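You operate a simulated robot arm through the tools that you are given. There is no shell and no other tool. Be economical: measure what you need, move in short steps, check, and stop when the job is done.

Carry out the task below with a simulated robot arm. There is one attempt and no reset: what you move stays moved.

## Task
Rough disc 2 on the machine's coarsest paste, then finish it on the finest.
Fine: read the paste cards; one run each; wait till the lamp is out; lay the disc back where it lay.

The check looks at the end state, three seconds after you hand in, the way a careful person would. Anything else that was tipped, shoved, dropped, spilled or broken makes it a failure.

## Robot
A 6-joint arm with a two-finger parallel gripper, fixed in place. Base frame: the origin is at the foot of the arm, x ahead of it, y to its left, z up. Units: mm, degrees, N and s.
With the tool pointing down near the work surface it reaches from about 160 to 740 mm from the base axis. Its first joint turns from -166.0 to 166.0 degrees. Payload 3.91 kg.
The TCP is the grasp point between the finger pads, 30 mm short of the fingertips. In the tool frame z runs along the fingers and y along their closing line. Largest opening 110 mm; finger width 20, thickness 10; the body of the gripper, 48 by 112 mm, starts 55 mm behind the TCP.
Orientation is that of the tool frame in the base frame, as [roll, pitch, yaw] about the fixed x, y, z axes, in that order (R = Rz(yaw) Ry(pitch) Rx(roll)). With the fingers straight down and closing along the base's y, the tool's x points along the base's -x, its y along +y and its z along -z.

## Interface
- The arm moves only by the tool step_arm. Its argument "increments" is a list of rows, each a list of 7 numbers: the shift along the base's x, y, z in mm, then the turn, a rotation vector about the base's x, y, z in rad, then the closure in counts, from 0 (fully open) to 255 (shut). In form: [[x, y, z, ax, ay, az, fingers], ...]. A call has 1 to 10 rows; each row is the pose to reach, as a shift and turn from the pose commanded when the call began. Each row takes 0.2 s and may step no farther than 50 mm and 8.6 degrees from the row before; otherwise, or with a gripper value out of range, the whole call is refused. Where a pose cannot be reached the arm comes as near as it can. A force on the tool above 40 N (or 10 N above the force at the start of the call, whichever is more), or a blocked arm, ends the call early, and 0.2 s more pass. Each finger travels about 45 mm/s and halts on what it meets, pressing with about 28 N; the grip force reading is that of the motor and also rises with nothing between the fingers. The clock runs only during rows and for 0.2 s after the last one: add rows that repeat a pose to give the fingers time. The reply holds the time, the measured pose of the TCP, the force on the tool along the base axes, the opening and the grip force, in the units named above and with some noise, with the torque about the TCP (base axes, N m) and any sound that the robot's microphone picked up, and new pictures: "views" is both (left out), scene, wrist or none.
- Cameras (640 x 400 px; columns grow to the right, rows downward): "scene" is fixed at [397.7, -499.8, 1460.9]; the picture's right is [0.99, 0.12, 0.00], its down [0.05, -0.40, -0.92] and it looks along [-0.11, 0.91, -0.40] (base axes); focal length 358 px, centre (320, 200). "wrist" rides on the gripper at [71, 22, -107] in the tool frame; the picture's right is [-0.29, 0.96, 0.00], its down [-0.76, -0.23, -0.61] and it looks along [-0.58, -0.18, 0.79] (tool axes); focal length 243 px, centre (320, 200). There is no depth. A picture from a camera that has moved, and an enlarged one, comes with that camera's place and axes in the base frame and with its lens.
- raise_lower(by): slides the trunk up (or, below 0, down) by that many mm; the arm rides with it, the base frame stays. It gives what a move gives, with no picture.
- close_up(camera, box): a new picture of the part [left, top, right, bottom] of that camera's present view, enlarged. No time passes.
- job_done(): hands the job in; it is judged then, once.

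Work in short steps. Places have to be worked out from the pictures, the camera data and where the tool is seen: move nearer, look again, correct. Check each grasp and each placing, and mend what went wrong. You have 120 turns and 200 pictures in all, those below and enlarged ones among them. Open the gripper and draw the arm clear of the work before you hand the job in, unless the task says otherwise; then end with one line.

The tools are called after "Emit:" as name(argument=value, ...) on one line, values as JSON. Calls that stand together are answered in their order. step_arm: Moves the arm, as the interface text tells. Its arguments: {"type":"object","properties":{"increments":{"type":"array","items":{"type":"array","items":{"type":"number"}}},"views":{"type":"string","enum":["both","scene","wrist","none"]}},"required":["increments"]} The other tools are called the same way: raise_lower (by) slides the trunk up or down; close_up (camera, box) takes an enlarged picture of a part of a camera's view; job_done () hands the job in.

At the start:

```text
clock: 0.0
eef_pos: [222.0, 309.6, 1156.9]
tcp_rot: [180.0, 0.1, 180.0]
ft_force: [0.2, 0.0, 0.2]
wrist_torque: [-0.01, 0.02, 0.01]
gripper_width: 110.1
grasp_force: 0.0
trunk travel left (down, up): [-525.0, 65.0]
```

scene: 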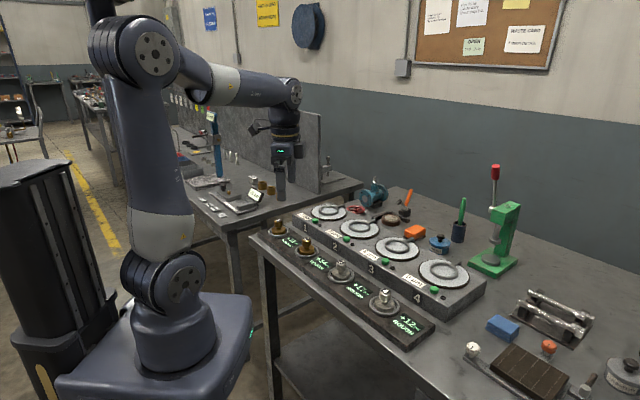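
wrist: 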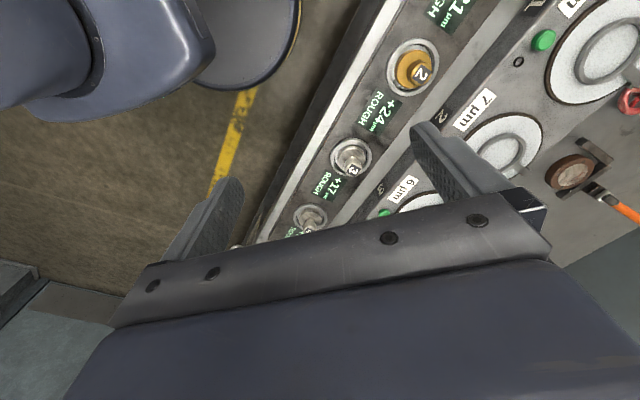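

I see a four-plate lapping machine with paste cards and four discs in front. I'll enlarge the scene view to read the cards and layout.

Emit:
close_up(camera="scene", box=[240, 180, 400, 280])

Emit:
close_up(camera="scene", box=[350, 220, 510, 350])

Emit:
close_up(camera="wrist", box=[280, 0, 640, 240])

Emit:
close_up(camera="scene", box=[400, 0, 580, 80])

```text
4.00 times, centred on (320, 230) of scene
camera zoom: at [397.7, -499.8, 1460.9], right [0.99, 0.12, 0.0], down [0.05, -0.4, -0.92], along [-0.11, 0.91, -0.4], focal length 1430 px, centre (320, 80)
```

zoom: 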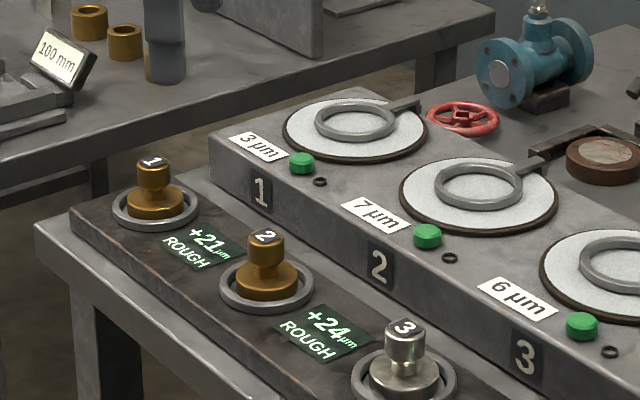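

```text
3.08 times, centred on (430, 285) of scene
camera zoom: at [397.7, -499.8, 1460.9], right [0.99, 0.12, 0.0], down [0.05, -0.4, -0.92], along [-0.11, 0.91, -0.4], focal length 1100 px, centre (-18, -62)
```

zoom: 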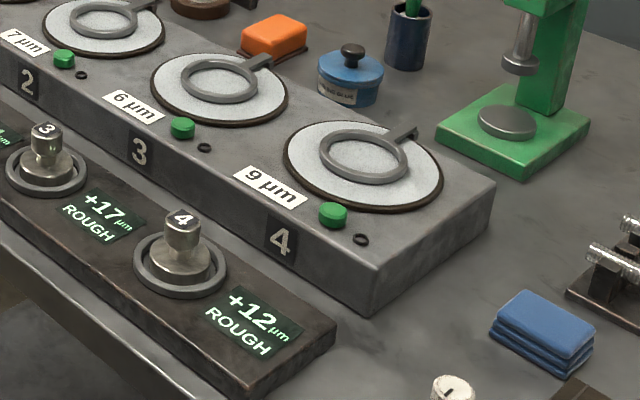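

```text
1.67 times, centred on (460, 120) of wrist
camera zoom: at [149.1, 331.8, 1264.0], right [0.29, 0.96, 0.0], down [0.76, -0.23, 0.61], along [0.58, -0.18, -0.79], focal length 404 px, centre (87, 333)
```

zoom: 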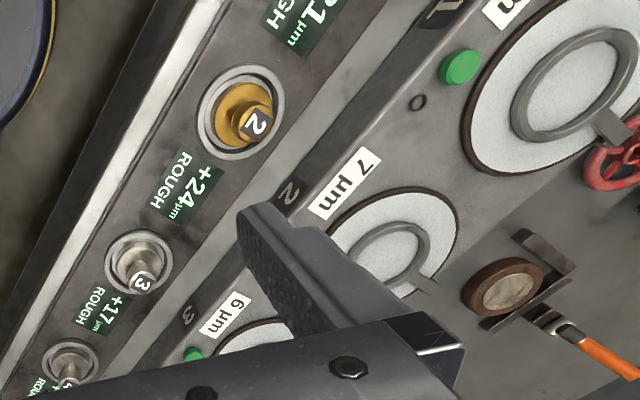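

```text
3.56 times, centred on (490, 40) of scene
camera zoom: at [397.7, -499.8, 1460.9], right [0.99, 0.12, 0.0], down [0.05, -0.4, -0.92], along [-0.11, 0.91, -0.4], focal length 1271 px, centre (-284, 769)
```

zoom: 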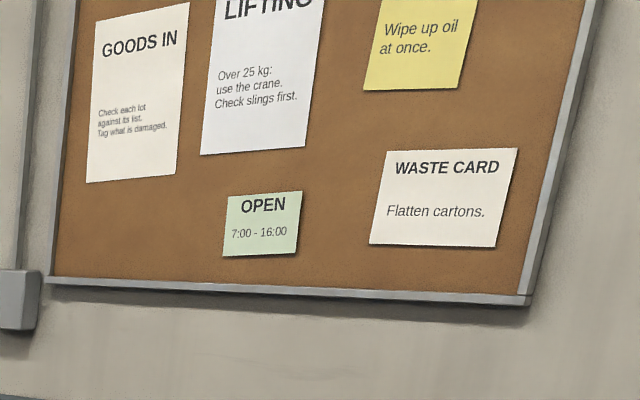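

Coarsest is plate 4 (9 µm) and finest is plate 1 (3 µm). Triangulating puts disc 2's knob top near (244, 435, 920). I'll move above it, well clear, to look closer.

Emit:
step_arm(increments=[[5, 32, -27, 0, 0, 0, 0], [10, 64, -54, 0, 0, 0, 0], [16, 95, -80, 0, 0, 0, 0], [22, 125, -107, 0, 0, 0, 0], [22, 125, -107, 0, 0, 0, 0]])

```text
clock: 1.2
eef_pos: [242.4, 436.0, 1050.8]
tcp_rot: [-179.9, 0.1, 180.0]
ft_force: [-0.2, -0.5, -0.5]
wrist_torque: [-0.01, 0.04, 0.03]
gripper_width: 109.9
grasp_force: 0.1
trunk travel left (down, up): [-525.0, 65.0]
camera wrist: at [168.7, 458.1, 1157.9], right [0.29, 0.96, 0.0], down [0.76, -0.23, 0.61], along [0.58, -0.18, -0.79], focal length 243 px, centre (320, 200)
```

scene: 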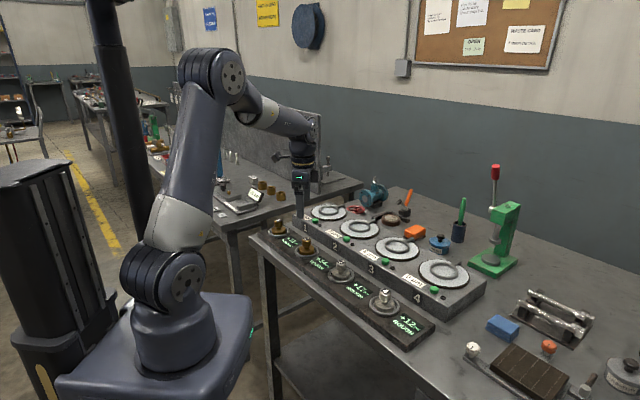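
wrist: 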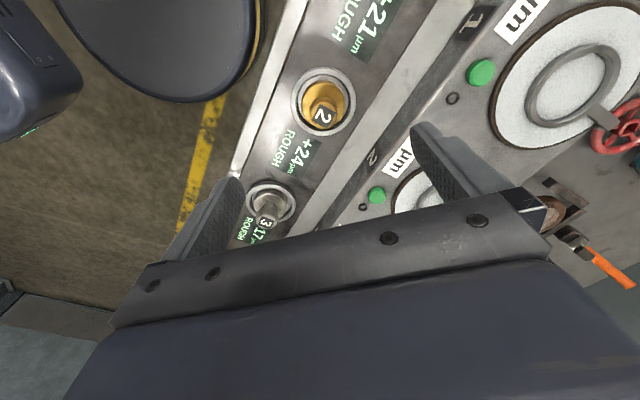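

Emit:
close_up(camera="wrist", box=[260, 50, 420, 150])

Emit:
close_up(camera="scene", box=[280, 222, 344, 262])

```text
4.00 times, centred on (340, 100) of wrist
camera zoom: at [168.7, 458.1, 1157.9], right [0.29, 0.96, 0.0], down [0.76, -0.23, 0.61], along [0.58, -0.18, -0.79], focal length 970 px, centre (240, 600)
```

zoom: 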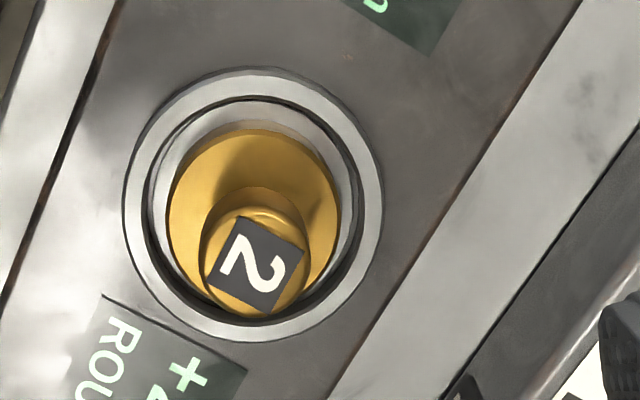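

```text
10.00 times, centred on (312, 242) of scene
camera zoom: at [397.7, -499.8, 1460.9], right [0.99, 0.12, 0.0], down [0.05, -0.4, -0.92], along [-0.11, 0.91, -0.4], focal length 3576 px, centre (400, -220)
```

zoom: 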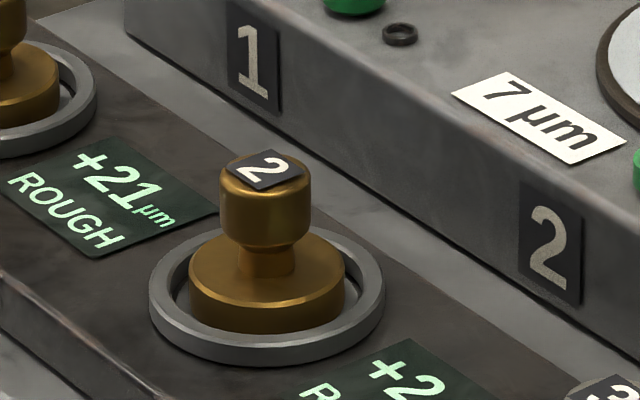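

Disc 2 sits near (243, 439), knob about 27 mm in diameter, z 897–915, with the body top near z 884. I'll turn the gripper +45° so it closes along the row, part-close it to about 70 mm, and come down some.

Emit:
step_arm(increments=[[0, 0, 0, 0, 0, 0.131, 40], [0, 0, 0, 0, 0, 0.262, 80], [0, 0, 0, 0, 0, 0.393, 93], [0, 1, -15, 0, 0, 0.524, 93], [0, 2, -30, 0, 0, 0.655, 93], [0, 3, -50, 0, 0, 0.785, 93], [0, 3, -50, 0, 0, 0.785, 93]])

```text
clock: 2.8
eef_pos: [244.2, 439.6, 999.6]
tcp_rot: [179.9, 0.0, -135.0]
ft_force: [0.7, 0.2, -0.2]
wrist_torque: [-0.02, 0.01, 0.02]
gripper_width: 70.2
grasp_force: 0.0
trunk travel left (down, up): [-525.0, 65.0]
camera wrist: at [176.5, 404.0, 1107.1], right [-0.47, 0.88, 0.0], down [0.7, 0.38, 0.61], along [0.54, 0.29, -0.79], focal length 243 px, centre (320, 200)
```

scene: 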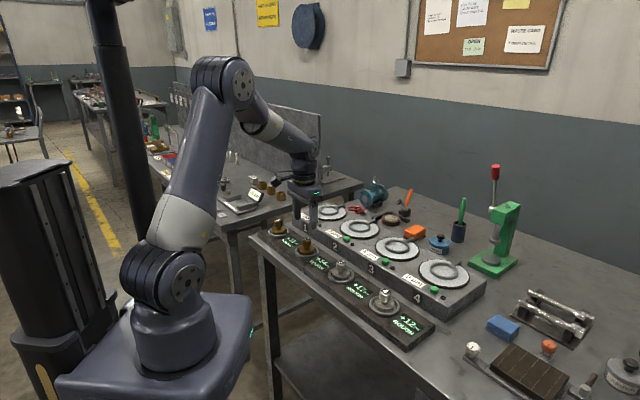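
wrist: 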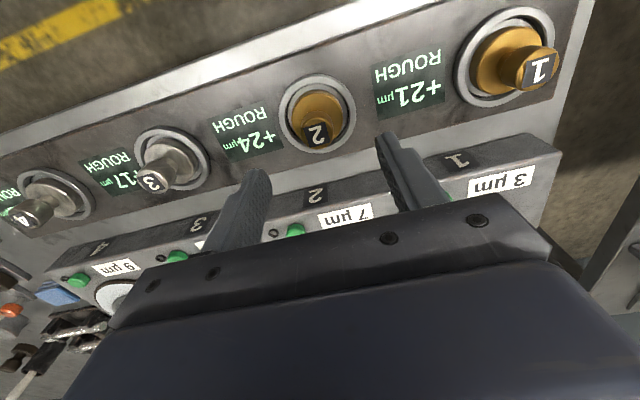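

Emit:
close_up(camera="wrist", box=[240, 60, 400, 160])

```text
4.00 times, centred on (320, 110) of wrist
camera zoom: at [176.5, 404.0, 1107.1], right [-0.47, 0.88, 0.0], down [0.7, 0.38, 0.61], along [0.54, 0.29, -0.79], focal length 970 px, centre (320, 560)
```

zoom: 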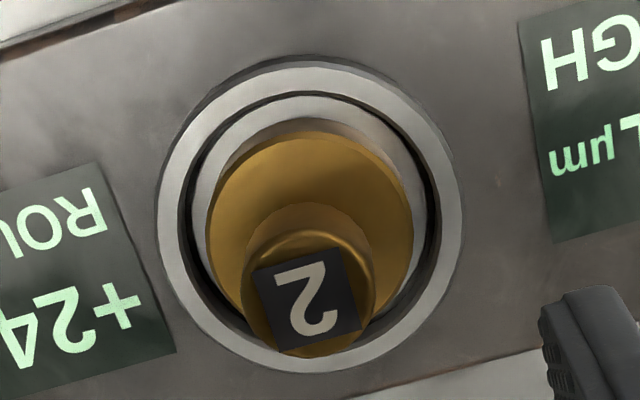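

Two close-ups agree on the knob at about (247.5, 438.5). Descending to TCP z 935 over it for a check.

Emit:
step_arm(increments=[[3.5, -1, -20, 0, 0, 0, 93], [3.5, -1, -45, 0, 0, 0, 93], [3.5, -1, -64, 0, 0, 0, 93], [3.5, -1, -64, 0, 0, 0, 93]], views="wrist")

Emit:
close_up(camera="scene", box=[264, 204, 360, 264])

```text
clock: 3.8
eef_pos: [248.0, 437.2, 936.0]
tcp_rot: [179.8, 0.0, -135.0]
ft_force: [-1.0, -0.1, 0.5]
wrist_torque: [-0.03, 0.01, -0.01]
gripper_width: 69.8
grasp_force: 0.1
trunk travel left (down, up): [-525.0, 65.0]
camera wrist: at [181.1, 403.1, 1043.0], right [-0.47, 0.88, 0.0], down [0.7, 0.37, 0.61], along [0.54, 0.29, -0.79], focal length 243 px, centre (320, 200)
```

wrist: 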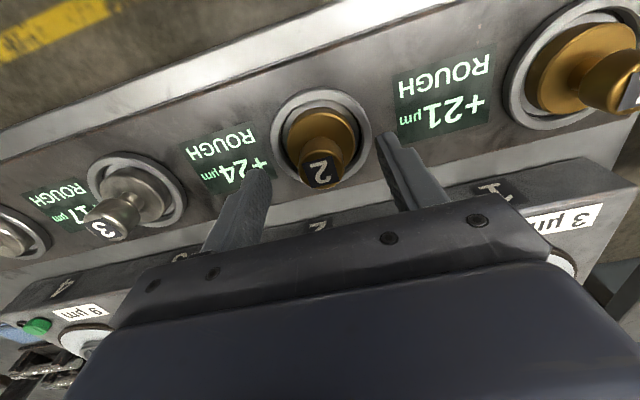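

```text
6.67 times, centred on (312, 234) of scene
camera zoom: at [397.7, -499.8, 1460.9], right [0.99, 0.12, 0.0], down [0.05, -0.4, -0.92], along [-0.11, 0.91, -0.4], focal length 2384 px, centre (373, -27)
```

zoom: 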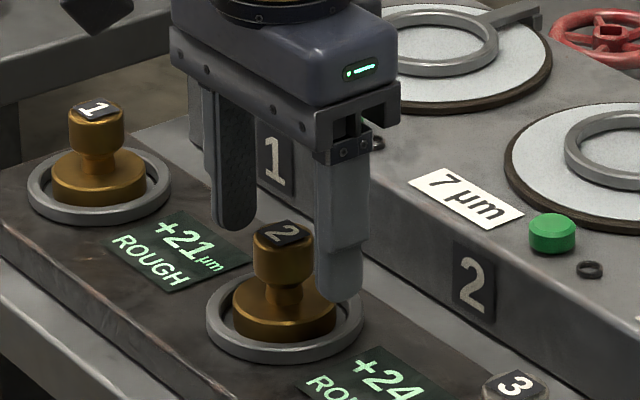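

Emit:
close_up(camera="wrist", box=[240, 80, 400, 200])

```text
3.33 times, centred on (320, 140) of wrist
camera zoom: at [181.1, 403.1, 1043.0], right [-0.47, 0.88, 0.0], down [0.7, 0.37, 0.61], along [0.54, 0.29, -0.79], focal length 809 px, centre (320, 400)
```

zoom: 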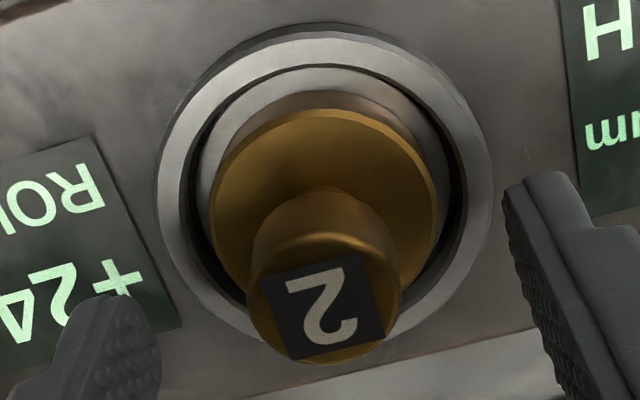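

The knob centre reads about (250, 440). I'll correct by (+2, +2.5), descend to TCP z 919, and close.

Emit:
step_arm(increments=[[2, 2.5, -5, 0, 0, 0, 93], [2, 2.5, -17, 0, 0, 0, 93], [2, 2.5, -17, 0, 0, 0, 93]], views="wrist")

Emit:
close_up(camera="scene", box=[264, 204, 360, 264])

```text
clock: 4.6
eef_pos: [250.3, 439.5, 918.6]
tcp_rot: [180.0, -0.1, -134.9]
ft_force: [-0.1, 0.2, -1.0]
wrist_torque: [-0.01, 0.01, 0.01]
gripper_width: 69.7
grasp_force: 0.2
trunk travel left (down, up): [-525.0, 65.0]
camera wrist: at [182.7, 405.8, 1026.0], right [-0.47, 0.88, 0.0], down [0.7, 0.37, 0.61], along [0.54, 0.29, -0.79], focal length 243 px, centre (320, 200)
```

wrist: 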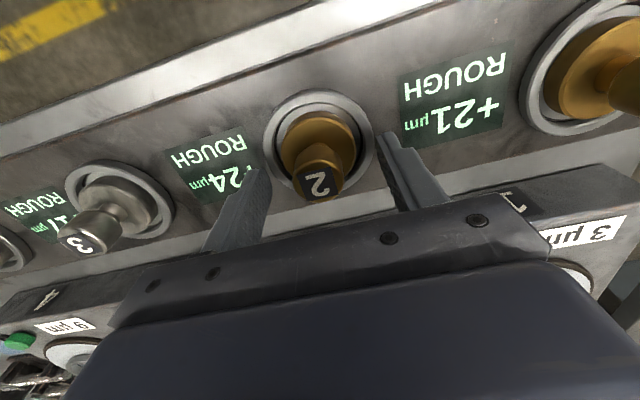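

```text
6.67 times, centred on (312, 234) of scene
camera zoom: at [397.7, -499.8, 1460.9], right [0.99, 0.12, 0.0], down [0.05, -0.4, -0.92], along [-0.11, 0.91, -0.4], focal length 2384 px, centre (373, -27)
```

zoom: 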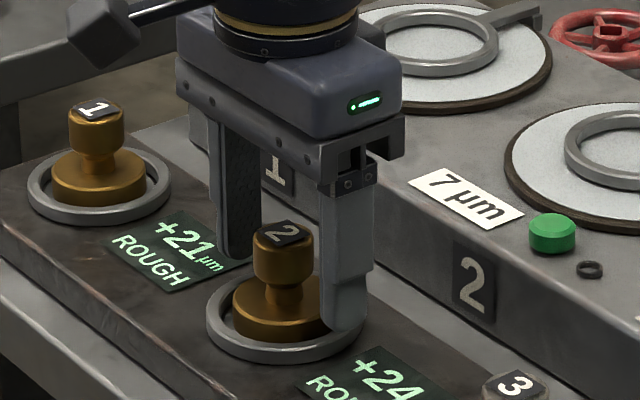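

Tips sit a few millimetres above the disc body, straddling the knob. Closing the gripper.

Emit:
step_arm(increments=[[0, 0, 0, 0, 0, 0, 170], [0, 0, 0, 0, 0, 0, 255], [0, 0, 0, 0, 0, 0, 255], [0, 0, 0, 0, 0, 0, 255], [0, 0, 0, 0, 0, 0, 255]], views="wrist")

Emit:
close_up(camera="scene", box=[264, 204, 360, 264])

```text
clock: 5.8
eef_pos: [250.3, 440.2, 918.7]
tcp_rot: [-180.0, 0.0, -135.0]
ft_force: [-0.1, 0.8, 0.3]
wrist_torque: [0.03, 0.05, -0.03]
gripper_width: 27.5
grasp_force: 28.0
trunk travel left (down, up): [-525.0, 65.0]
camera wrist: at [182.6, 405.8, 1026.1], right [-0.47, 0.88, 0.0], down [0.7, 0.37, 0.61], along [0.54, 0.29, -0.79], focal length 243 px, centre (320, 200)
```

wrist: 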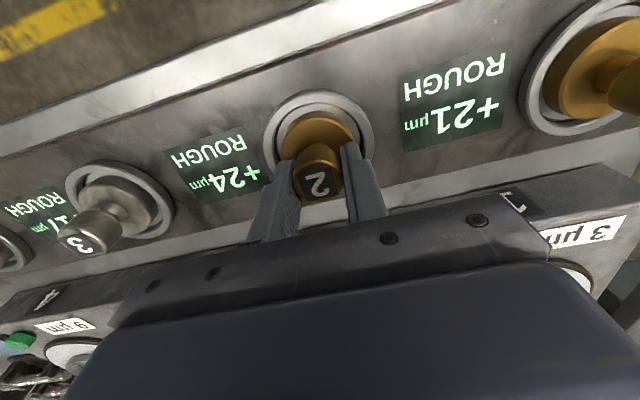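

```text
6.67 times, centred on (312, 234) of scene
camera zoom: at [397.7, -499.8, 1460.9], right [0.99, 0.12, 0.0], down [0.05, -0.4, -0.92], along [-0.11, 0.91, -0.4], focal length 2384 px, centre (373, -27)
```

zoom: 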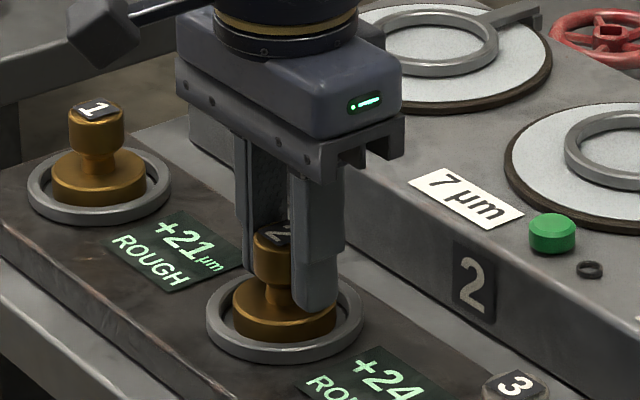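

Grip confirmed at 27.5 mm wide. Lifting straight up.

Emit:
step_arm(increments=[[0, 0, 10, 0, 0, 0, 255], [0, 0, 30, 0, 0, 0, 255], [0, 0, 60, 0, 0, 0, 255], [0, 0, 90, 0, 0, 0, 255], [0, 0, 120, 0, 0, 0, 255], [0, 0, 120, 0, 0, 0, 255]])

```text
clock: 7.2
eef_pos: [249.1, 440.1, 1040.1]
tcp_rot: [180.0, 0.0, -134.9]
ft_force: [-0.6, 0.7, -2.6]
wrist_torque: [0.02, -0.01, 0.03]
gripper_width: 27.3
grasp_force: 28.0
trunk travel left (down, up): [-525.0, 65.0]
camera wrist: at [182.1, 406.0, 1147.2], right [-0.47, 0.88, 0.0], down [0.7, 0.37, 0.61], along [0.54, 0.29, -0.79], focal length 243 px, centre (320, 200)
```

scene: 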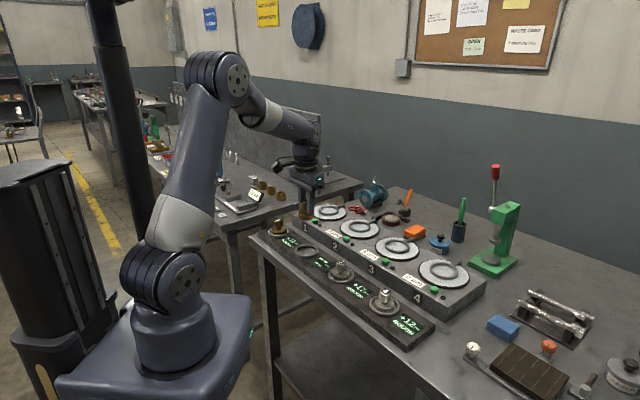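
wrist: 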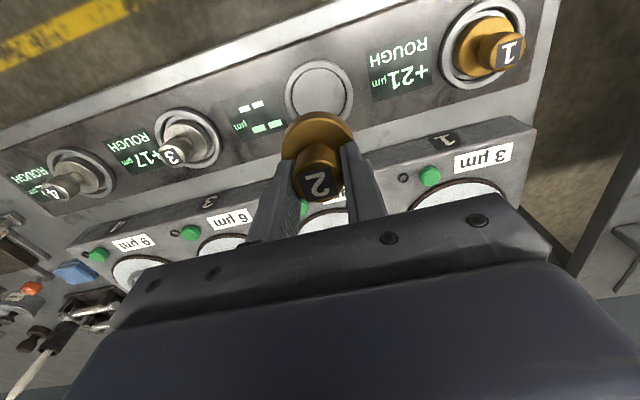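

Disc is held securely and its display has gone blank. Travelling at this height to short of plate 4 to look.

Emit:
step_arm(increments=[[39, -19, 0, 0, 0, 0, 255], [78, -37, 0, 0, 0, 0, 255], [117, -56, 0, 0, 0, 0, 255], [156, -75, 0, 0, 0, 0, 255], [195, -94, 0, 0, 0, 0, 255], [234, -112, 0, 0, 0, 0, 255], [273, -131, 0, 0, 0, 0, 255], [311, -150, 0, 0, 0, 0, 255], [311, -150, 0, 0, 0, 0, 255]])

```text
clock: 9.2
eef_pos: [561.8, 289.2, 1037.5]
tcp_rot: [180.0, 0.0, -135.0]
ft_force: [-0.1, 0.1, -2.8]
wrist_torque: [0.03, 0.01, 0.02]
gripper_width: 27.5
grasp_force: 28.0
trunk travel left (down, up): [-525.0, 65.0]
camera wrist: at [494.1, 254.0, 1144.9], right [-0.47, 0.88, 0.0], down [0.7, 0.37, 0.61], along [0.54, 0.29, -0.79], focal length 243 px, centre (320, 200)
```

scene: 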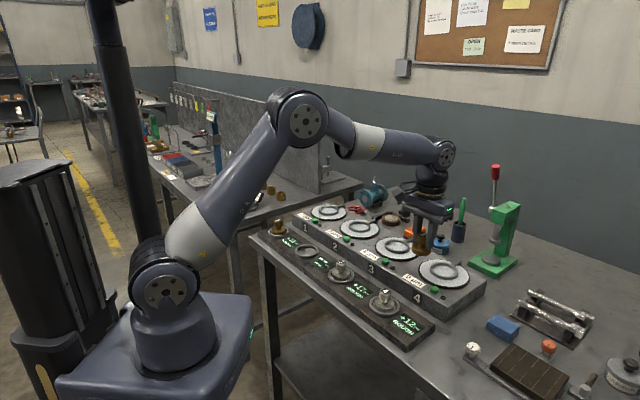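
wrist: 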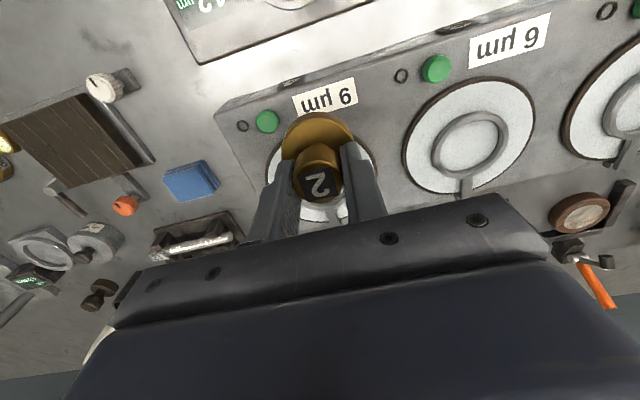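

Plate 4's ring works out near (629, 332, ~908), its button near (591, 249, ~911). Moving over the ring and partly down.

Emit:
step_arm(increments=[[33, 21, 0, 0, 0, 0, 255], [67, 43, -10, 0, 0, 0, 255], [67, 43, -50, 0, 0, 0, 255], [67, 43, -50, 0, 0, 0, 255]], views="wrist")

Emit:
close_up(camera="scene", box=[384, 220, 512, 300])

Emit:
close_up(camera="wrist", box=[200, 60, 440, 210])

```text
clock: 10.2
eef_pos: [625.4, 331.8, 989.2]
tcp_rot: [179.9, 0.1, -135.0]
ft_force: [0.3, 0.1, -3.1]
wrist_torque: [0.01, -0.02, -0.03]
gripper_width: 27.4
grasp_force: 28.1
trunk travel left (down, up): [-525.0, 65.0]
camera wrist: at [559.1, 297.0, 1095.8], right [-0.47, 0.88, 0.0], down [0.7, 0.37, 0.61], along [0.54, 0.29, -0.79], focal length 243 px, centre (320, 200)
```

wrist: 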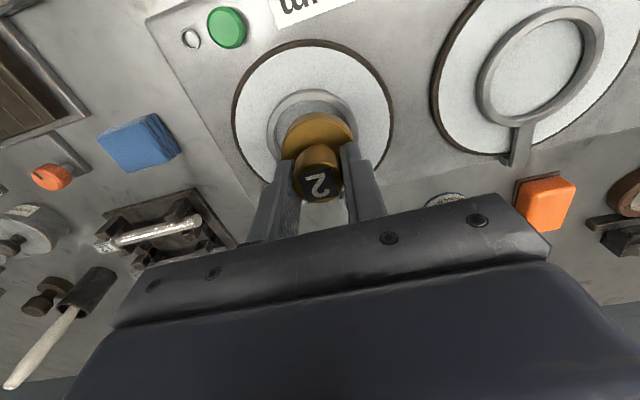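

```text
5.00 times, centred on (448, 260) of scene
camera zoom: at [397.7, -499.8, 1460.9], right [0.99, 0.12, 0.0], down [0.05, -0.4, -0.92], along [-0.11, 0.91, -0.4], focal length 1788 px, centre (-320, -100)
```

zoom: 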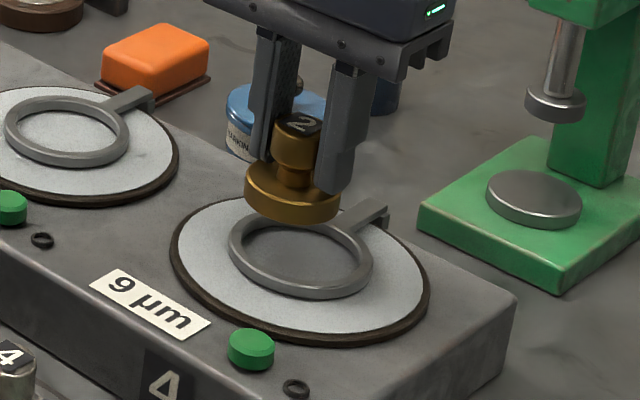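

```text
2.67 times, centred on (320, 135) of wrist
camera zoom: at [559.1, 297.0, 1095.8], right [-0.47, 0.88, 0.0], down [0.7, 0.37, 0.61], along [0.54, 0.29, -0.79], focal length 647 px, centre (320, 373)
```

zoom: 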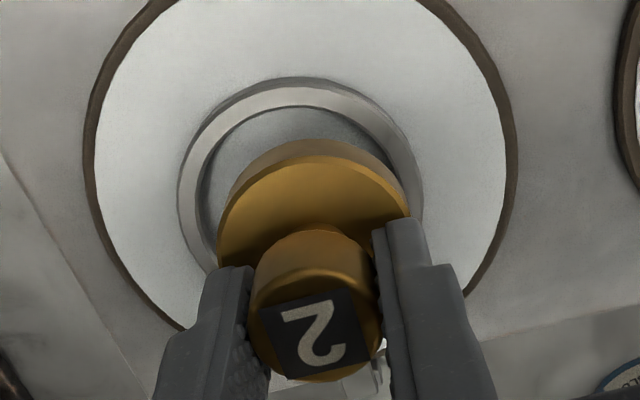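

Ring centre refined to about (630, 330). Lowering to just above the ring and checking alignment.

Emit:
step_arm(increments=[[2.5, -2, -10, 0, 0, 0, 255], [2.5, -2, -26, 0, 0, 0, 255], [2.5, -2, -26, 0, 0, 0, 255]], views="wrist")

Emit:
close_up(camera="scene", box=[412, 240, 476, 280])

Emit:
close_up(camera="wrist", box=[200, 60, 440, 210])

```text
clock: 11.0
eef_pos: [630.0, 330.2, 962.8]
tcp_rot: [180.0, -0.1, -135.0]
ft_force: [-0.3, -0.7, -2.6]
wrist_torque: [-0.01, 0.0, -0.01]
gripper_width: 27.7
grasp_force: 28.1
trunk travel left (down, up): [-525.0, 65.0]
camera wrist: at [562.4, 295.6, 1070.3], right [-0.47, 0.88, 0.0], down [0.7, 0.37, 0.61], along [0.54, 0.29, -0.79], focal length 243 px, centre (320, 200)
```

wrist: 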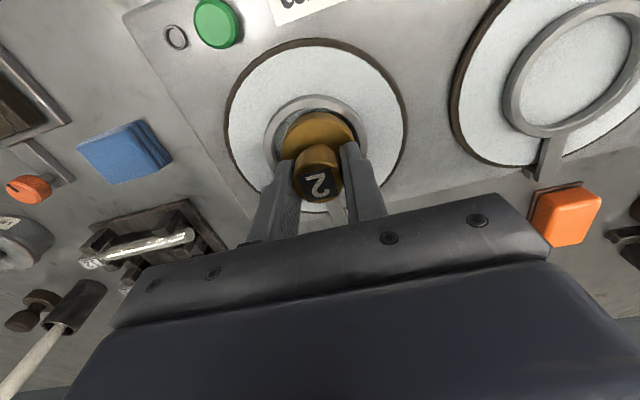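

```text
10.00 times, centred on (444, 260) of scene
camera zoom: at [397.7, -499.8, 1460.9], right [0.99, 0.12, 0.0], down [0.05, -0.4, -0.92], along [-0.11, 0.91, -0.4], focal length 3576 px, centre (-920, -400)
```

zoom: 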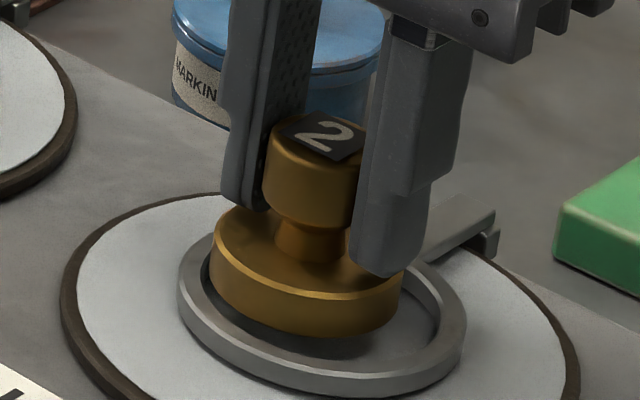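

```text
2.67 times, centred on (320, 135) of wrist
camera zoom: at [562.4, 295.6, 1070.3], right [-0.47, 0.88, 0.0], down [0.7, 0.37, 0.61], along [0.54, 0.29, -0.79], focal length 647 px, centre (320, 373)
```

zoom: 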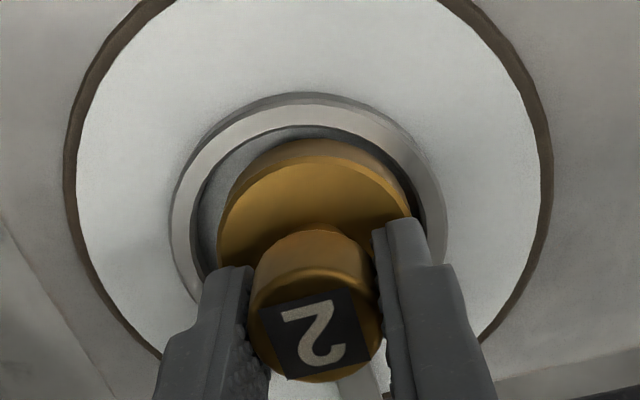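

The disc sits about 4 mm short of ring centre (toward the arm). Correcting by (+3.5, +0.5) and lowering 9 mm into the ring.

Emit:
step_arm(increments=[[3.5, 0.5, 0, 0, 0, 0, 255], [3.5, 0.5, -5, 0, 0, 0, 255], [3.5, 0.5, -9, 0, 0, 0, 255], [3.5, 0.5, -9, 0, 0, 0, 255]], views="none")

Emit:
close_up(camera="scene", box=[412, 240, 476, 280])

Emit:
close_up(camera="wrist", box=[200, 60, 440, 210])

```text
clock: 12.0
eef_pos: [633.7, 331.4, 954.4]
tcp_rot: [-180.0, 0.0, -135.0]
ft_force: [-0.3, 0.6, -3.1]
wrist_torque: [0.02, 0.0, -0.02]
gripper_width: 27.5
grasp_force: 28.4
trunk travel left (down, up): [-525.0, 65.0]
```

```text
10.00 times, centred on (444, 260) of scene
camera zoom: at [397.7, -499.8, 1460.9], right [0.99, 0.12, 0.0], down [0.05, -0.4, -0.92], along [-0.11, 0.91, -0.4], focal length 3576 px, centre (-920, -400)
```

zoom: 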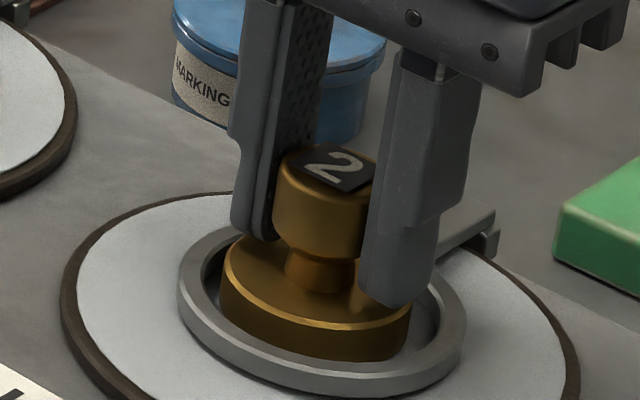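

```text
2.67 times, centred on (320, 135) of wrist
camera zoom: at [566.5, 296.9, 1060.3], right [-0.47, 0.88, 0.0], down [0.7, 0.37, 0.61], along [0.54, 0.29, -0.79], focal length 647 px, centre (320, 373)
```

zoom: 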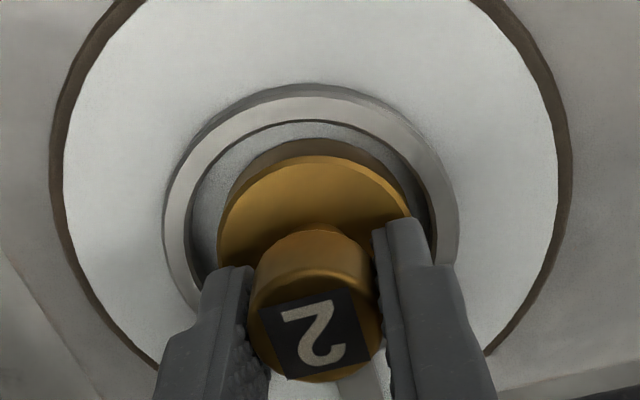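

Well inside the ring. Lowering in small increments and watching the force for contact.

Emit:
step_arm(increments=[[0.5, 0, -2, 0, 0, 0, 255], [0.5, 0, -4, 0, 0, 0, 255]], views="none")

Emit:
close_up(camera="scene", box=[412, 240, 476, 280])

```text
clock: 12.6
eef_pos: [633.2, 332.5, 952.9]
tcp_rot: [-179.8, 0.1, -135.0]
ft_force: [-0.9, -0.5, 11.5]
wrist_torque: [-0.26, 0.3, 0.0]
gripper_width: 27.3
grasp_force: 28.3
trunk travel left (down, up): [-525.0, 65.0]
```

```text
10.00 times, centred on (444, 260) of scene
camera zoom: at [397.7, -499.8, 1460.9], right [0.99, 0.12, 0.0], down [0.05, -0.4, -0.92], along [-0.11, 0.91, -0.4], focal length 3576 px, centre (-920, -400)
```

zoom: 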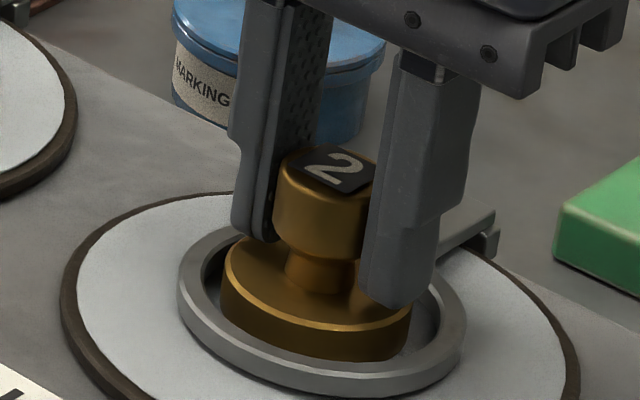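

Contact at TCP z≈953: the disc is resting on the plate. Easing off the pressure and opening.

Emit:
step_arm(increments=[[0, 0, 3, 0, 0, 0, 255], [0, 0, 3, 0, 0, 0, 150], [0, 0, 3, 0, 0, 0, 130], [0, 0, 3, 0, 0, 0, 130]], views="none")

Emit:
close_up(camera="scene", box=[396, 230, 492, 290])

```text
clock: 13.6
eef_pos: [633.7, 331.4, 953.5]
tcp_rot: [180.0, 0.1, -135.0]
ft_force: [0.0, -0.1, 0.1]
wrist_torque: [0.01, -0.02, 0.02]
gripper_width: 54.0
grasp_force: 0.0
trunk travel left (down, up): [-525.0, 65.0]
```

```text
6.67 times, centred on (444, 260) of scene
camera zoom: at [397.7, -499.8, 1460.9], right [0.99, 0.12, 0.0], down [0.05, -0.4, -0.92], along [-0.11, 0.91, -0.4], focal length 2384 px, centre (-507, -200)
```

zoom: 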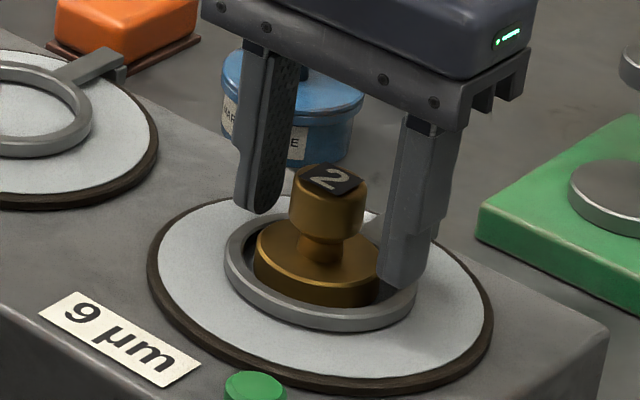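

Released, disc standing in the ring. Lifting clear and moving to look at button 4, closing the fingers on the way.

Emit:
step_arm(increments=[[0, 0, 30, 0, 0, 0, 130], [0, 0, 70, 0, 0, 0, 130], [-15, -30, 70, 0, 0, 0, 200], [-30, -60, 70, 0, 0, 0, 255], [-43, -83, 60, 0, 0, 0, 255], [-43, -83, 50, 0, 0, 0, 255], [-43, -83, 50, 0, 0, 0, 255]])

Emit:
close_up(camera="scene", box=[380, 230, 476, 310])

Emit:
close_up(camera="wrist", box=[200, 60, 440, 210])

```text
clock: 15.2
eef_pos: [591.3, 247.9, 1003.7]
tcp_rot: [-180.0, 0.0, -135.0]
ft_force: [0.1, 0.4, -0.5]
wrist_torque: [0.02, -0.01, 0.0]
gripper_width: 0.0
grasp_force: 28.0
trunk travel left (down, up): [-525.0, 65.0]
camera wrist: at [523.8, 211.7, 1110.5], right [-0.47, 0.88, 0.0], down [0.7, 0.37, 0.61], along [0.54, 0.29, -0.79], focal length 243 px, centre (320, 200)
```

scene: 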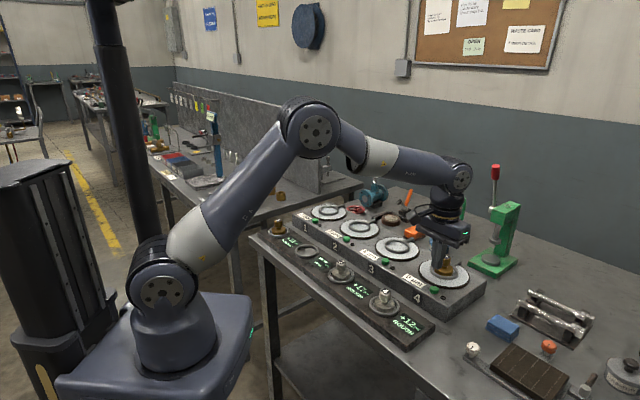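
wrist: 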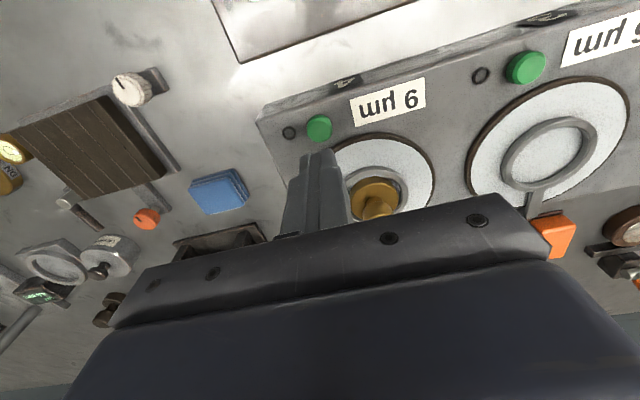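

```text
5.00 times, centred on (428, 270) of scene
camera zoom: at [397.7, -499.8, 1460.9], right [0.99, 0.12, 0.0], down [0.05, -0.4, -0.92], along [-0.11, 0.91, -0.4], focal length 1788 px, centre (-220, -150)
```

zoom: 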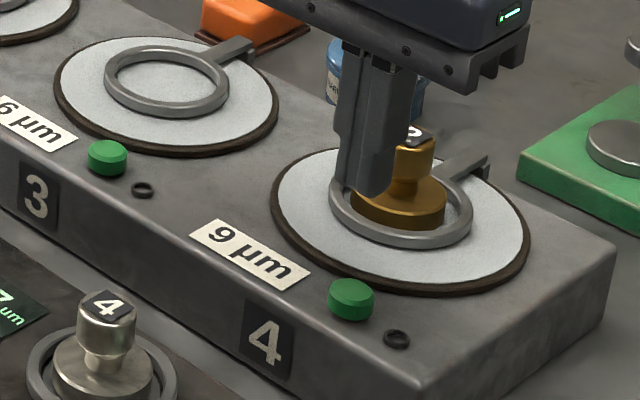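

```text
2.67 times, centred on (320, 135) of wrist
camera zoom: at [523.8, 211.7, 1110.5], right [-0.47, 0.88, 0.0], down [0.7, 0.37, 0.61], along [0.54, 0.29, -0.79], focal length 647 px, centre (320, 373)
```

zoom: 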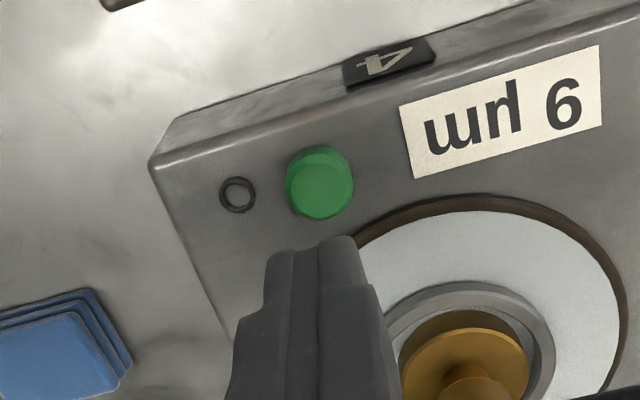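

Button 4 centre refined to about (595.5, 250.5). Moving over it and down to tip height ~928.

Emit:
step_arm(increments=[[4.5, 3, -10, 0, 0, 0, 255], [4.5, 3, -30, 0, 0, 0, 255], [4.5, 3, -45, 0, 0, 0, 255], [4.5, 3, -45, 0, 0, 0, 255]], views="none")

Emit:
close_up(camera="scene", box=[396, 250, 476, 300])

Emit:
close_up(camera="wrist", box=[200, 60, 440, 210])

```text
clock: 16.2
eef_pos: [596.7, 252.2, 959.1]
tcp_rot: [-180.0, 0.0, -135.0]
ft_force: [0.1, 0.0, 0.0]
wrist_torque: [0.01, 0.02, -0.02]
gripper_width: 0.0
grasp_force: 27.6
trunk travel left (down, up): [-525.0, 65.0]
```

```text
8.00 times, centred on (436, 275) of scene
camera zoom: at [397.7, -499.8, 1460.9], right [0.99, 0.12, 0.0], down [0.05, -0.4, -0.92], along [-0.11, 0.91, -0.4], focal length 2860 px, centre (-608, -400)
```

zoom: 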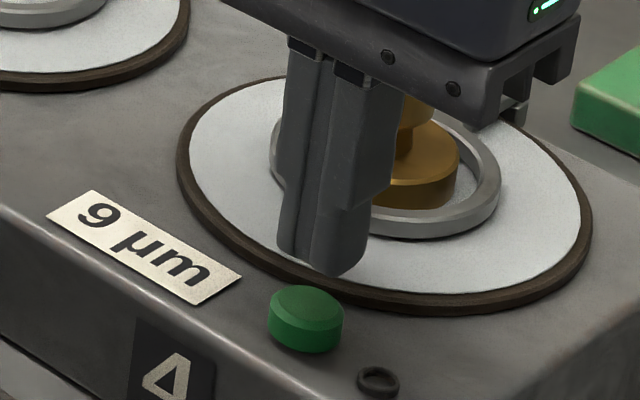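

```text
2.67 times, centred on (320, 135) of wrist
camera zoom: at [529.2, 216.1, 1064.6], right [-0.47, 0.88, 0.0], down [0.7, 0.37, 0.61], along [0.54, 0.29, -0.79], focal length 647 px, centre (320, 373)
```

zoom: 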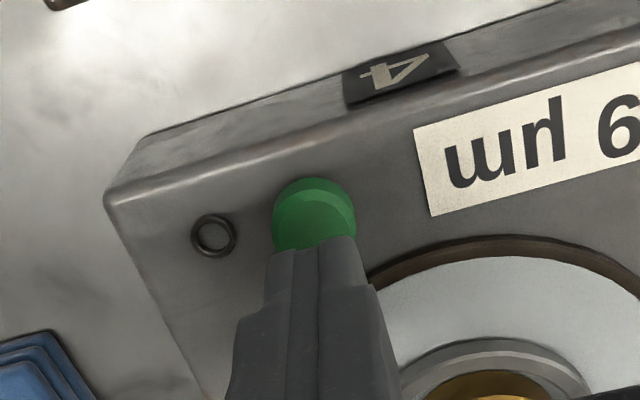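

The tip is about 4–5 mm too far along +x relative to the button. Correcting by (-4, -1) and descending to near contact.

Emit:
step_arm(increments=[[-4, -1, 0, 0, 0, 0, 255], [-4, -1, -6, 0, 0, 0, 255], [-4, -1, -11, 0, 0, 0, 255]], views="none")

Emit:
close_up(camera="scene", box=[396, 250, 476, 300])

```text
clock: 17.0
eef_pos: [590.9, 249.8, 947.0]
tcp_rot: [179.9, 0.0, -135.0]
ft_force: [-0.1, -0.2, -0.6]
wrist_torque: [0.0, 0.01, 0.02]
gripper_width: 0.0
grasp_force: 28.0
trunk travel left (down, up): [-525.0, 65.0]
```

```text
8.00 times, centred on (436, 275) of scene
camera zoom: at [397.7, -499.8, 1460.9], right [0.99, 0.12, 0.0], down [0.05, -0.4, -0.92], along [-0.11, 0.91, -0.4], focal length 2860 px, centre (-608, -400)
```

zoom: 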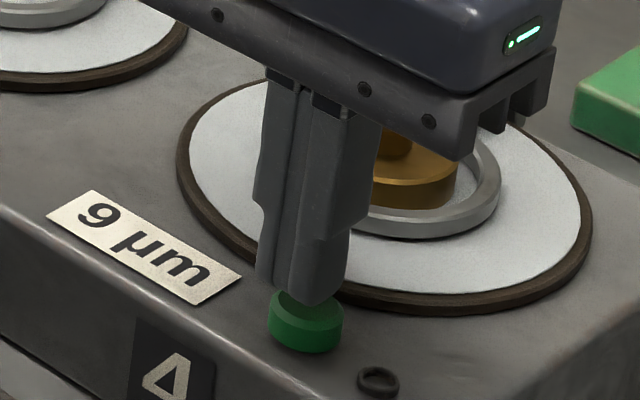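

Aligned over the button, a few millimetres above. Pressing in small steps, checking force and lamp.

Emit:
step_arm(increments=[[0, 0, -2, 0, 0, 0, 255], [0, 0, -4, 0, 0, 0, 255], [0, 0, -6, 0, 0, 0, 255]], views="none")

Emit:
close_up(camera="scene", box=[396, 250, 476, 300])

```text
clock: 17.8
eef_pos: [592.6, 248.6, 941.3]
tcp_rot: [-179.9, 0.0, -135.0]
ft_force: [-1.2, 1.1, 1.2]
wrist_torque: [0.03, 0.0, -0.01]
gripper_width: 0.1
grasp_force: 27.6
trunk travel left (down, up): [-525.0, 65.0]
```

```text
8.00 times, centred on (436, 275) of scene
camera zoom: at [397.7, -499.8, 1460.9], right [0.99, 0.12, 0.0], down [0.05, -0.4, -0.92], along [-0.11, 0.91, -0.4], focal length 2860 px, centre (-608, -400)
```

zoom: 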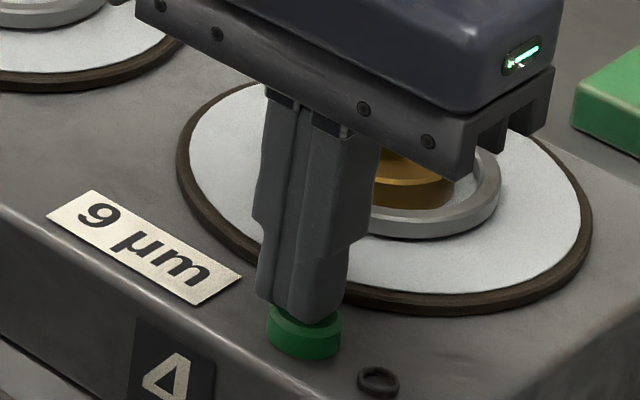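

Nearly touching. Pressing a bit more.

Emit:
step_arm(increments=[[0, 0, -2, 0, 0, 0, 255], [0, 0, -3, 0, 0, 0, 255]], views="none")

Emit:
close_up(camera="scene", box=[396, 250, 476, 300])

```text
clock: 18.4
eef_pos: [590.8, 249.7, 937.1]
tcp_rot: [180.0, 0.1, -135.0]
ft_force: [1.7, -1.3, 4.7]
wrist_torque: [-0.05, -0.07, 0.01]
gripper_width: 0.2
grasp_force: 28.7
trunk travel left (down, up): [-525.0, 65.0]
heard: click
```

```text
8.00 times, centred on (436, 275) of scene
camera zoom: at [397.7, -499.8, 1460.9], right [0.99, 0.12, 0.0], down [0.05, -0.4, -0.92], along [-0.11, 0.91, -0.4], focal length 2860 px, centre (-608, -400)
```

zoom: 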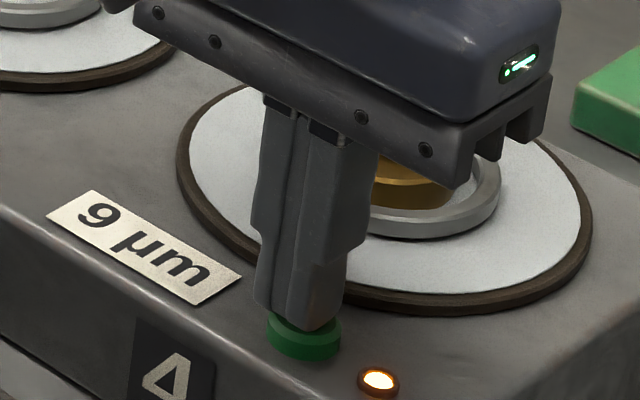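

Click heard and the lamp is lit. Releasing the button straight up and waiting clear.

Emit:
step_arm(increments=[[0, 0, 15, 0, 0, 0, 255], [0, 0, 45, 0, 0, 0, 255], [0, 0, 75, 0, 0, 0, 255], [0, 0, 75, 0, 0, 0, 255], [0, 0, 75, 0, 0, 0, 255], [0, 0, 75, 0, 0, 0, 255], [0, 0, 75, 0, 0, 0, 255], [0, 0, 75, 0, 0, 0, 255], [0, 0, 75, 0, 0, 0, 255], [0, 0, 75, 0, 0, 0, 255]], views="none")

Emit:
close_up(camera="scene", box=[396, 240, 492, 300])

```text
clock: 20.6
eef_pos: [592.2, 248.8, 1013.4]
tcp_rot: [-180.0, 0.0, -135.0]
ft_force: [-0.4, 0.0, -0.3]
wrist_torque: [0.05, -0.01, -0.01]
gripper_width: 0.2
grasp_force: 27.8
trunk travel left (down, up): [-525.0, 65.0]
```

```text
6.67 times, centred on (444, 270) of scene
camera zoom: at [397.7, -499.8, 1460.9], right [0.99, 0.12, 0.0], down [0.05, -0.4, -0.92], along [-0.11, 0.91, -0.4], focal length 2384 px, centre (-507, -267)
```

zoom: 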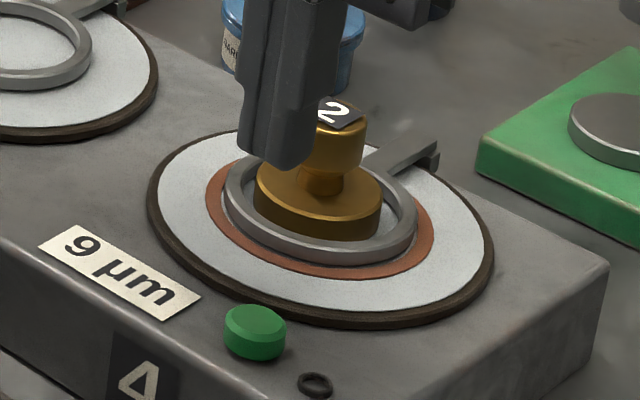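

The plate shows a lap track and the lamp now looks dark. I'll wait two seconds more to make sure it isn't a blink.

Emit:
step_arm(increments=[[0, 0, 20, 0, 0, 0, 200], [0, 0, 20, 0, 0, 0, 130], [0, 0, 20, 0, 0, 0, 93]], views="none")

Emit:
close_up(camera="scene", box=[396, 240, 492, 300])

```text
clock: 21.4
eef_pos: [593.0, 250.4, 1033.5]
tcp_rot: [179.9, 0.0, -135.0]
ft_force: [1.2, 0.4, 0.0]
wrist_torque: [-0.02, 0.02, 0.0]
gripper_width: 66.4
grasp_force: 0.0
trunk travel left (down, up): [-525.0, 65.0]
```

```text
6.67 times, centred on (444, 270) of scene
camera zoom: at [397.7, -499.8, 1460.9], right [0.99, 0.12, 0.0], down [0.05, -0.4, -0.92], along [-0.11, 0.91, -0.4], focal length 2384 px, centre (-507, -267)
```

zoom: 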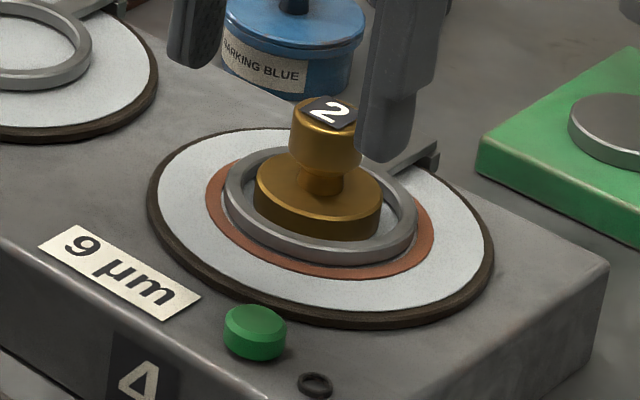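

Lamp out and disc unmoved. Going back above the disc and down to the same grasp pose.

Emit:
step_arm(increments=[[14, 27, 0, 0, 0, 0, 93], [28, 54, 0, 0, 0, 0, 93], [42.5, 81, 0, 0, 0, 0, 93], [42.5, 81, -30, 0, 0, 0, 93], [42.5, 81, -60, 0, 0, 0, 93], [42.5, 81, -79, 0, 0, 0, 93], [42.5, 81, -79, 0, 0, 0, 93]], views="wrist")

Emit:
close_up(camera="scene", box=[396, 230, 492, 290])

```text
clock: 23.0
eef_pos: [635.0, 332.5, 953.8]
tcp_rot: [179.9, 0.0, -134.9]
ft_force: [-0.1, 0.0, 0.3]
wrist_torque: [0.01, -0.02, -0.03]
gripper_width: 69.8
grasp_force: 0.0
trunk travel left (down, up): [-525.0, 65.0]
camera wrist: at [567.7, 296.0, 1060.5], right [-0.47, 0.88, 0.0], down [0.7, 0.37, 0.61], along [0.54, 0.29, -0.79], focal length 243 px, centre (320, 200)
```

wrist: 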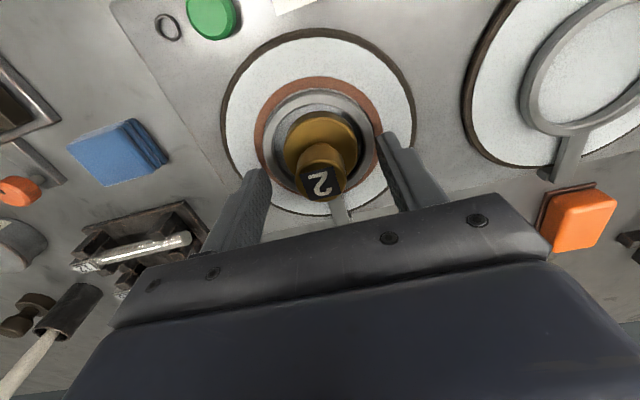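

```text
6.67 times, centred on (444, 260) of scene
camera zoom: at [397.7, -499.8, 1460.9], right [0.99, 0.12, 0.0], down [0.05, -0.4, -0.92], along [-0.11, 0.91, -0.4], focal length 2384 px, centre (-507, -200)
```

zoom: 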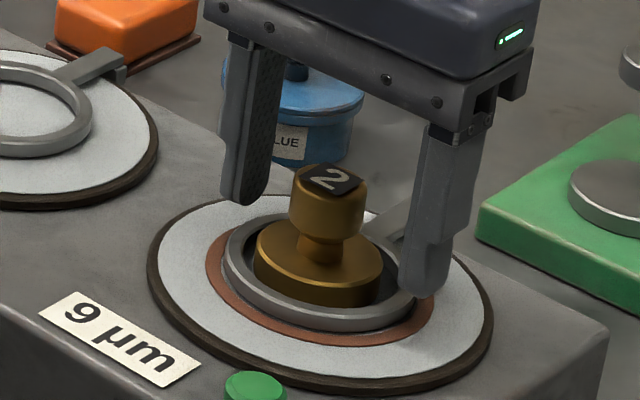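

Straddling the knob as before. Closing, then lifting straight up.

Emit:
step_arm(increments=[[0, 0, 0, 0, 0, 0, 170], [0, 0, 0, 0, 0, 0, 255], [0, 0, 0, 0, 0, 0, 255], [0, 0, 0, 0, 0, 0, 255], [0, 0, 0, 0, 0, 0, 255], [0, 0, 8, 0, 0, 0, 255], [0, 0, 35, 0, 0, 0, 255], [0, 0, 65, 0, 0, 0, 255], [0, 0, 95, 0, 0, 0, 255], [0, 0, 95, 0, 0, 0, 255]], views="scene")

```text
clock: 25.2
eef_pos: [633.5, 332.4, 1047.0]
tcp_rot: [-180.0, 0.0, -135.0]
ft_force: [0.5, 1.1, -3.4]
wrist_torque: [0.03, -0.01, 0.01]
gripper_width: 27.4
grasp_force: 28.5
trunk travel left (down, up): [-525.0, 65.0]
```

scene: 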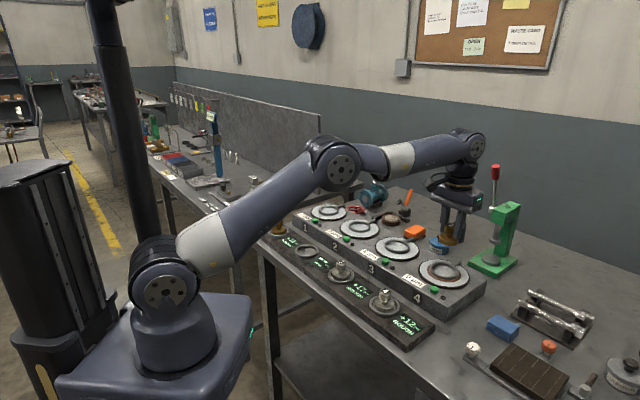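

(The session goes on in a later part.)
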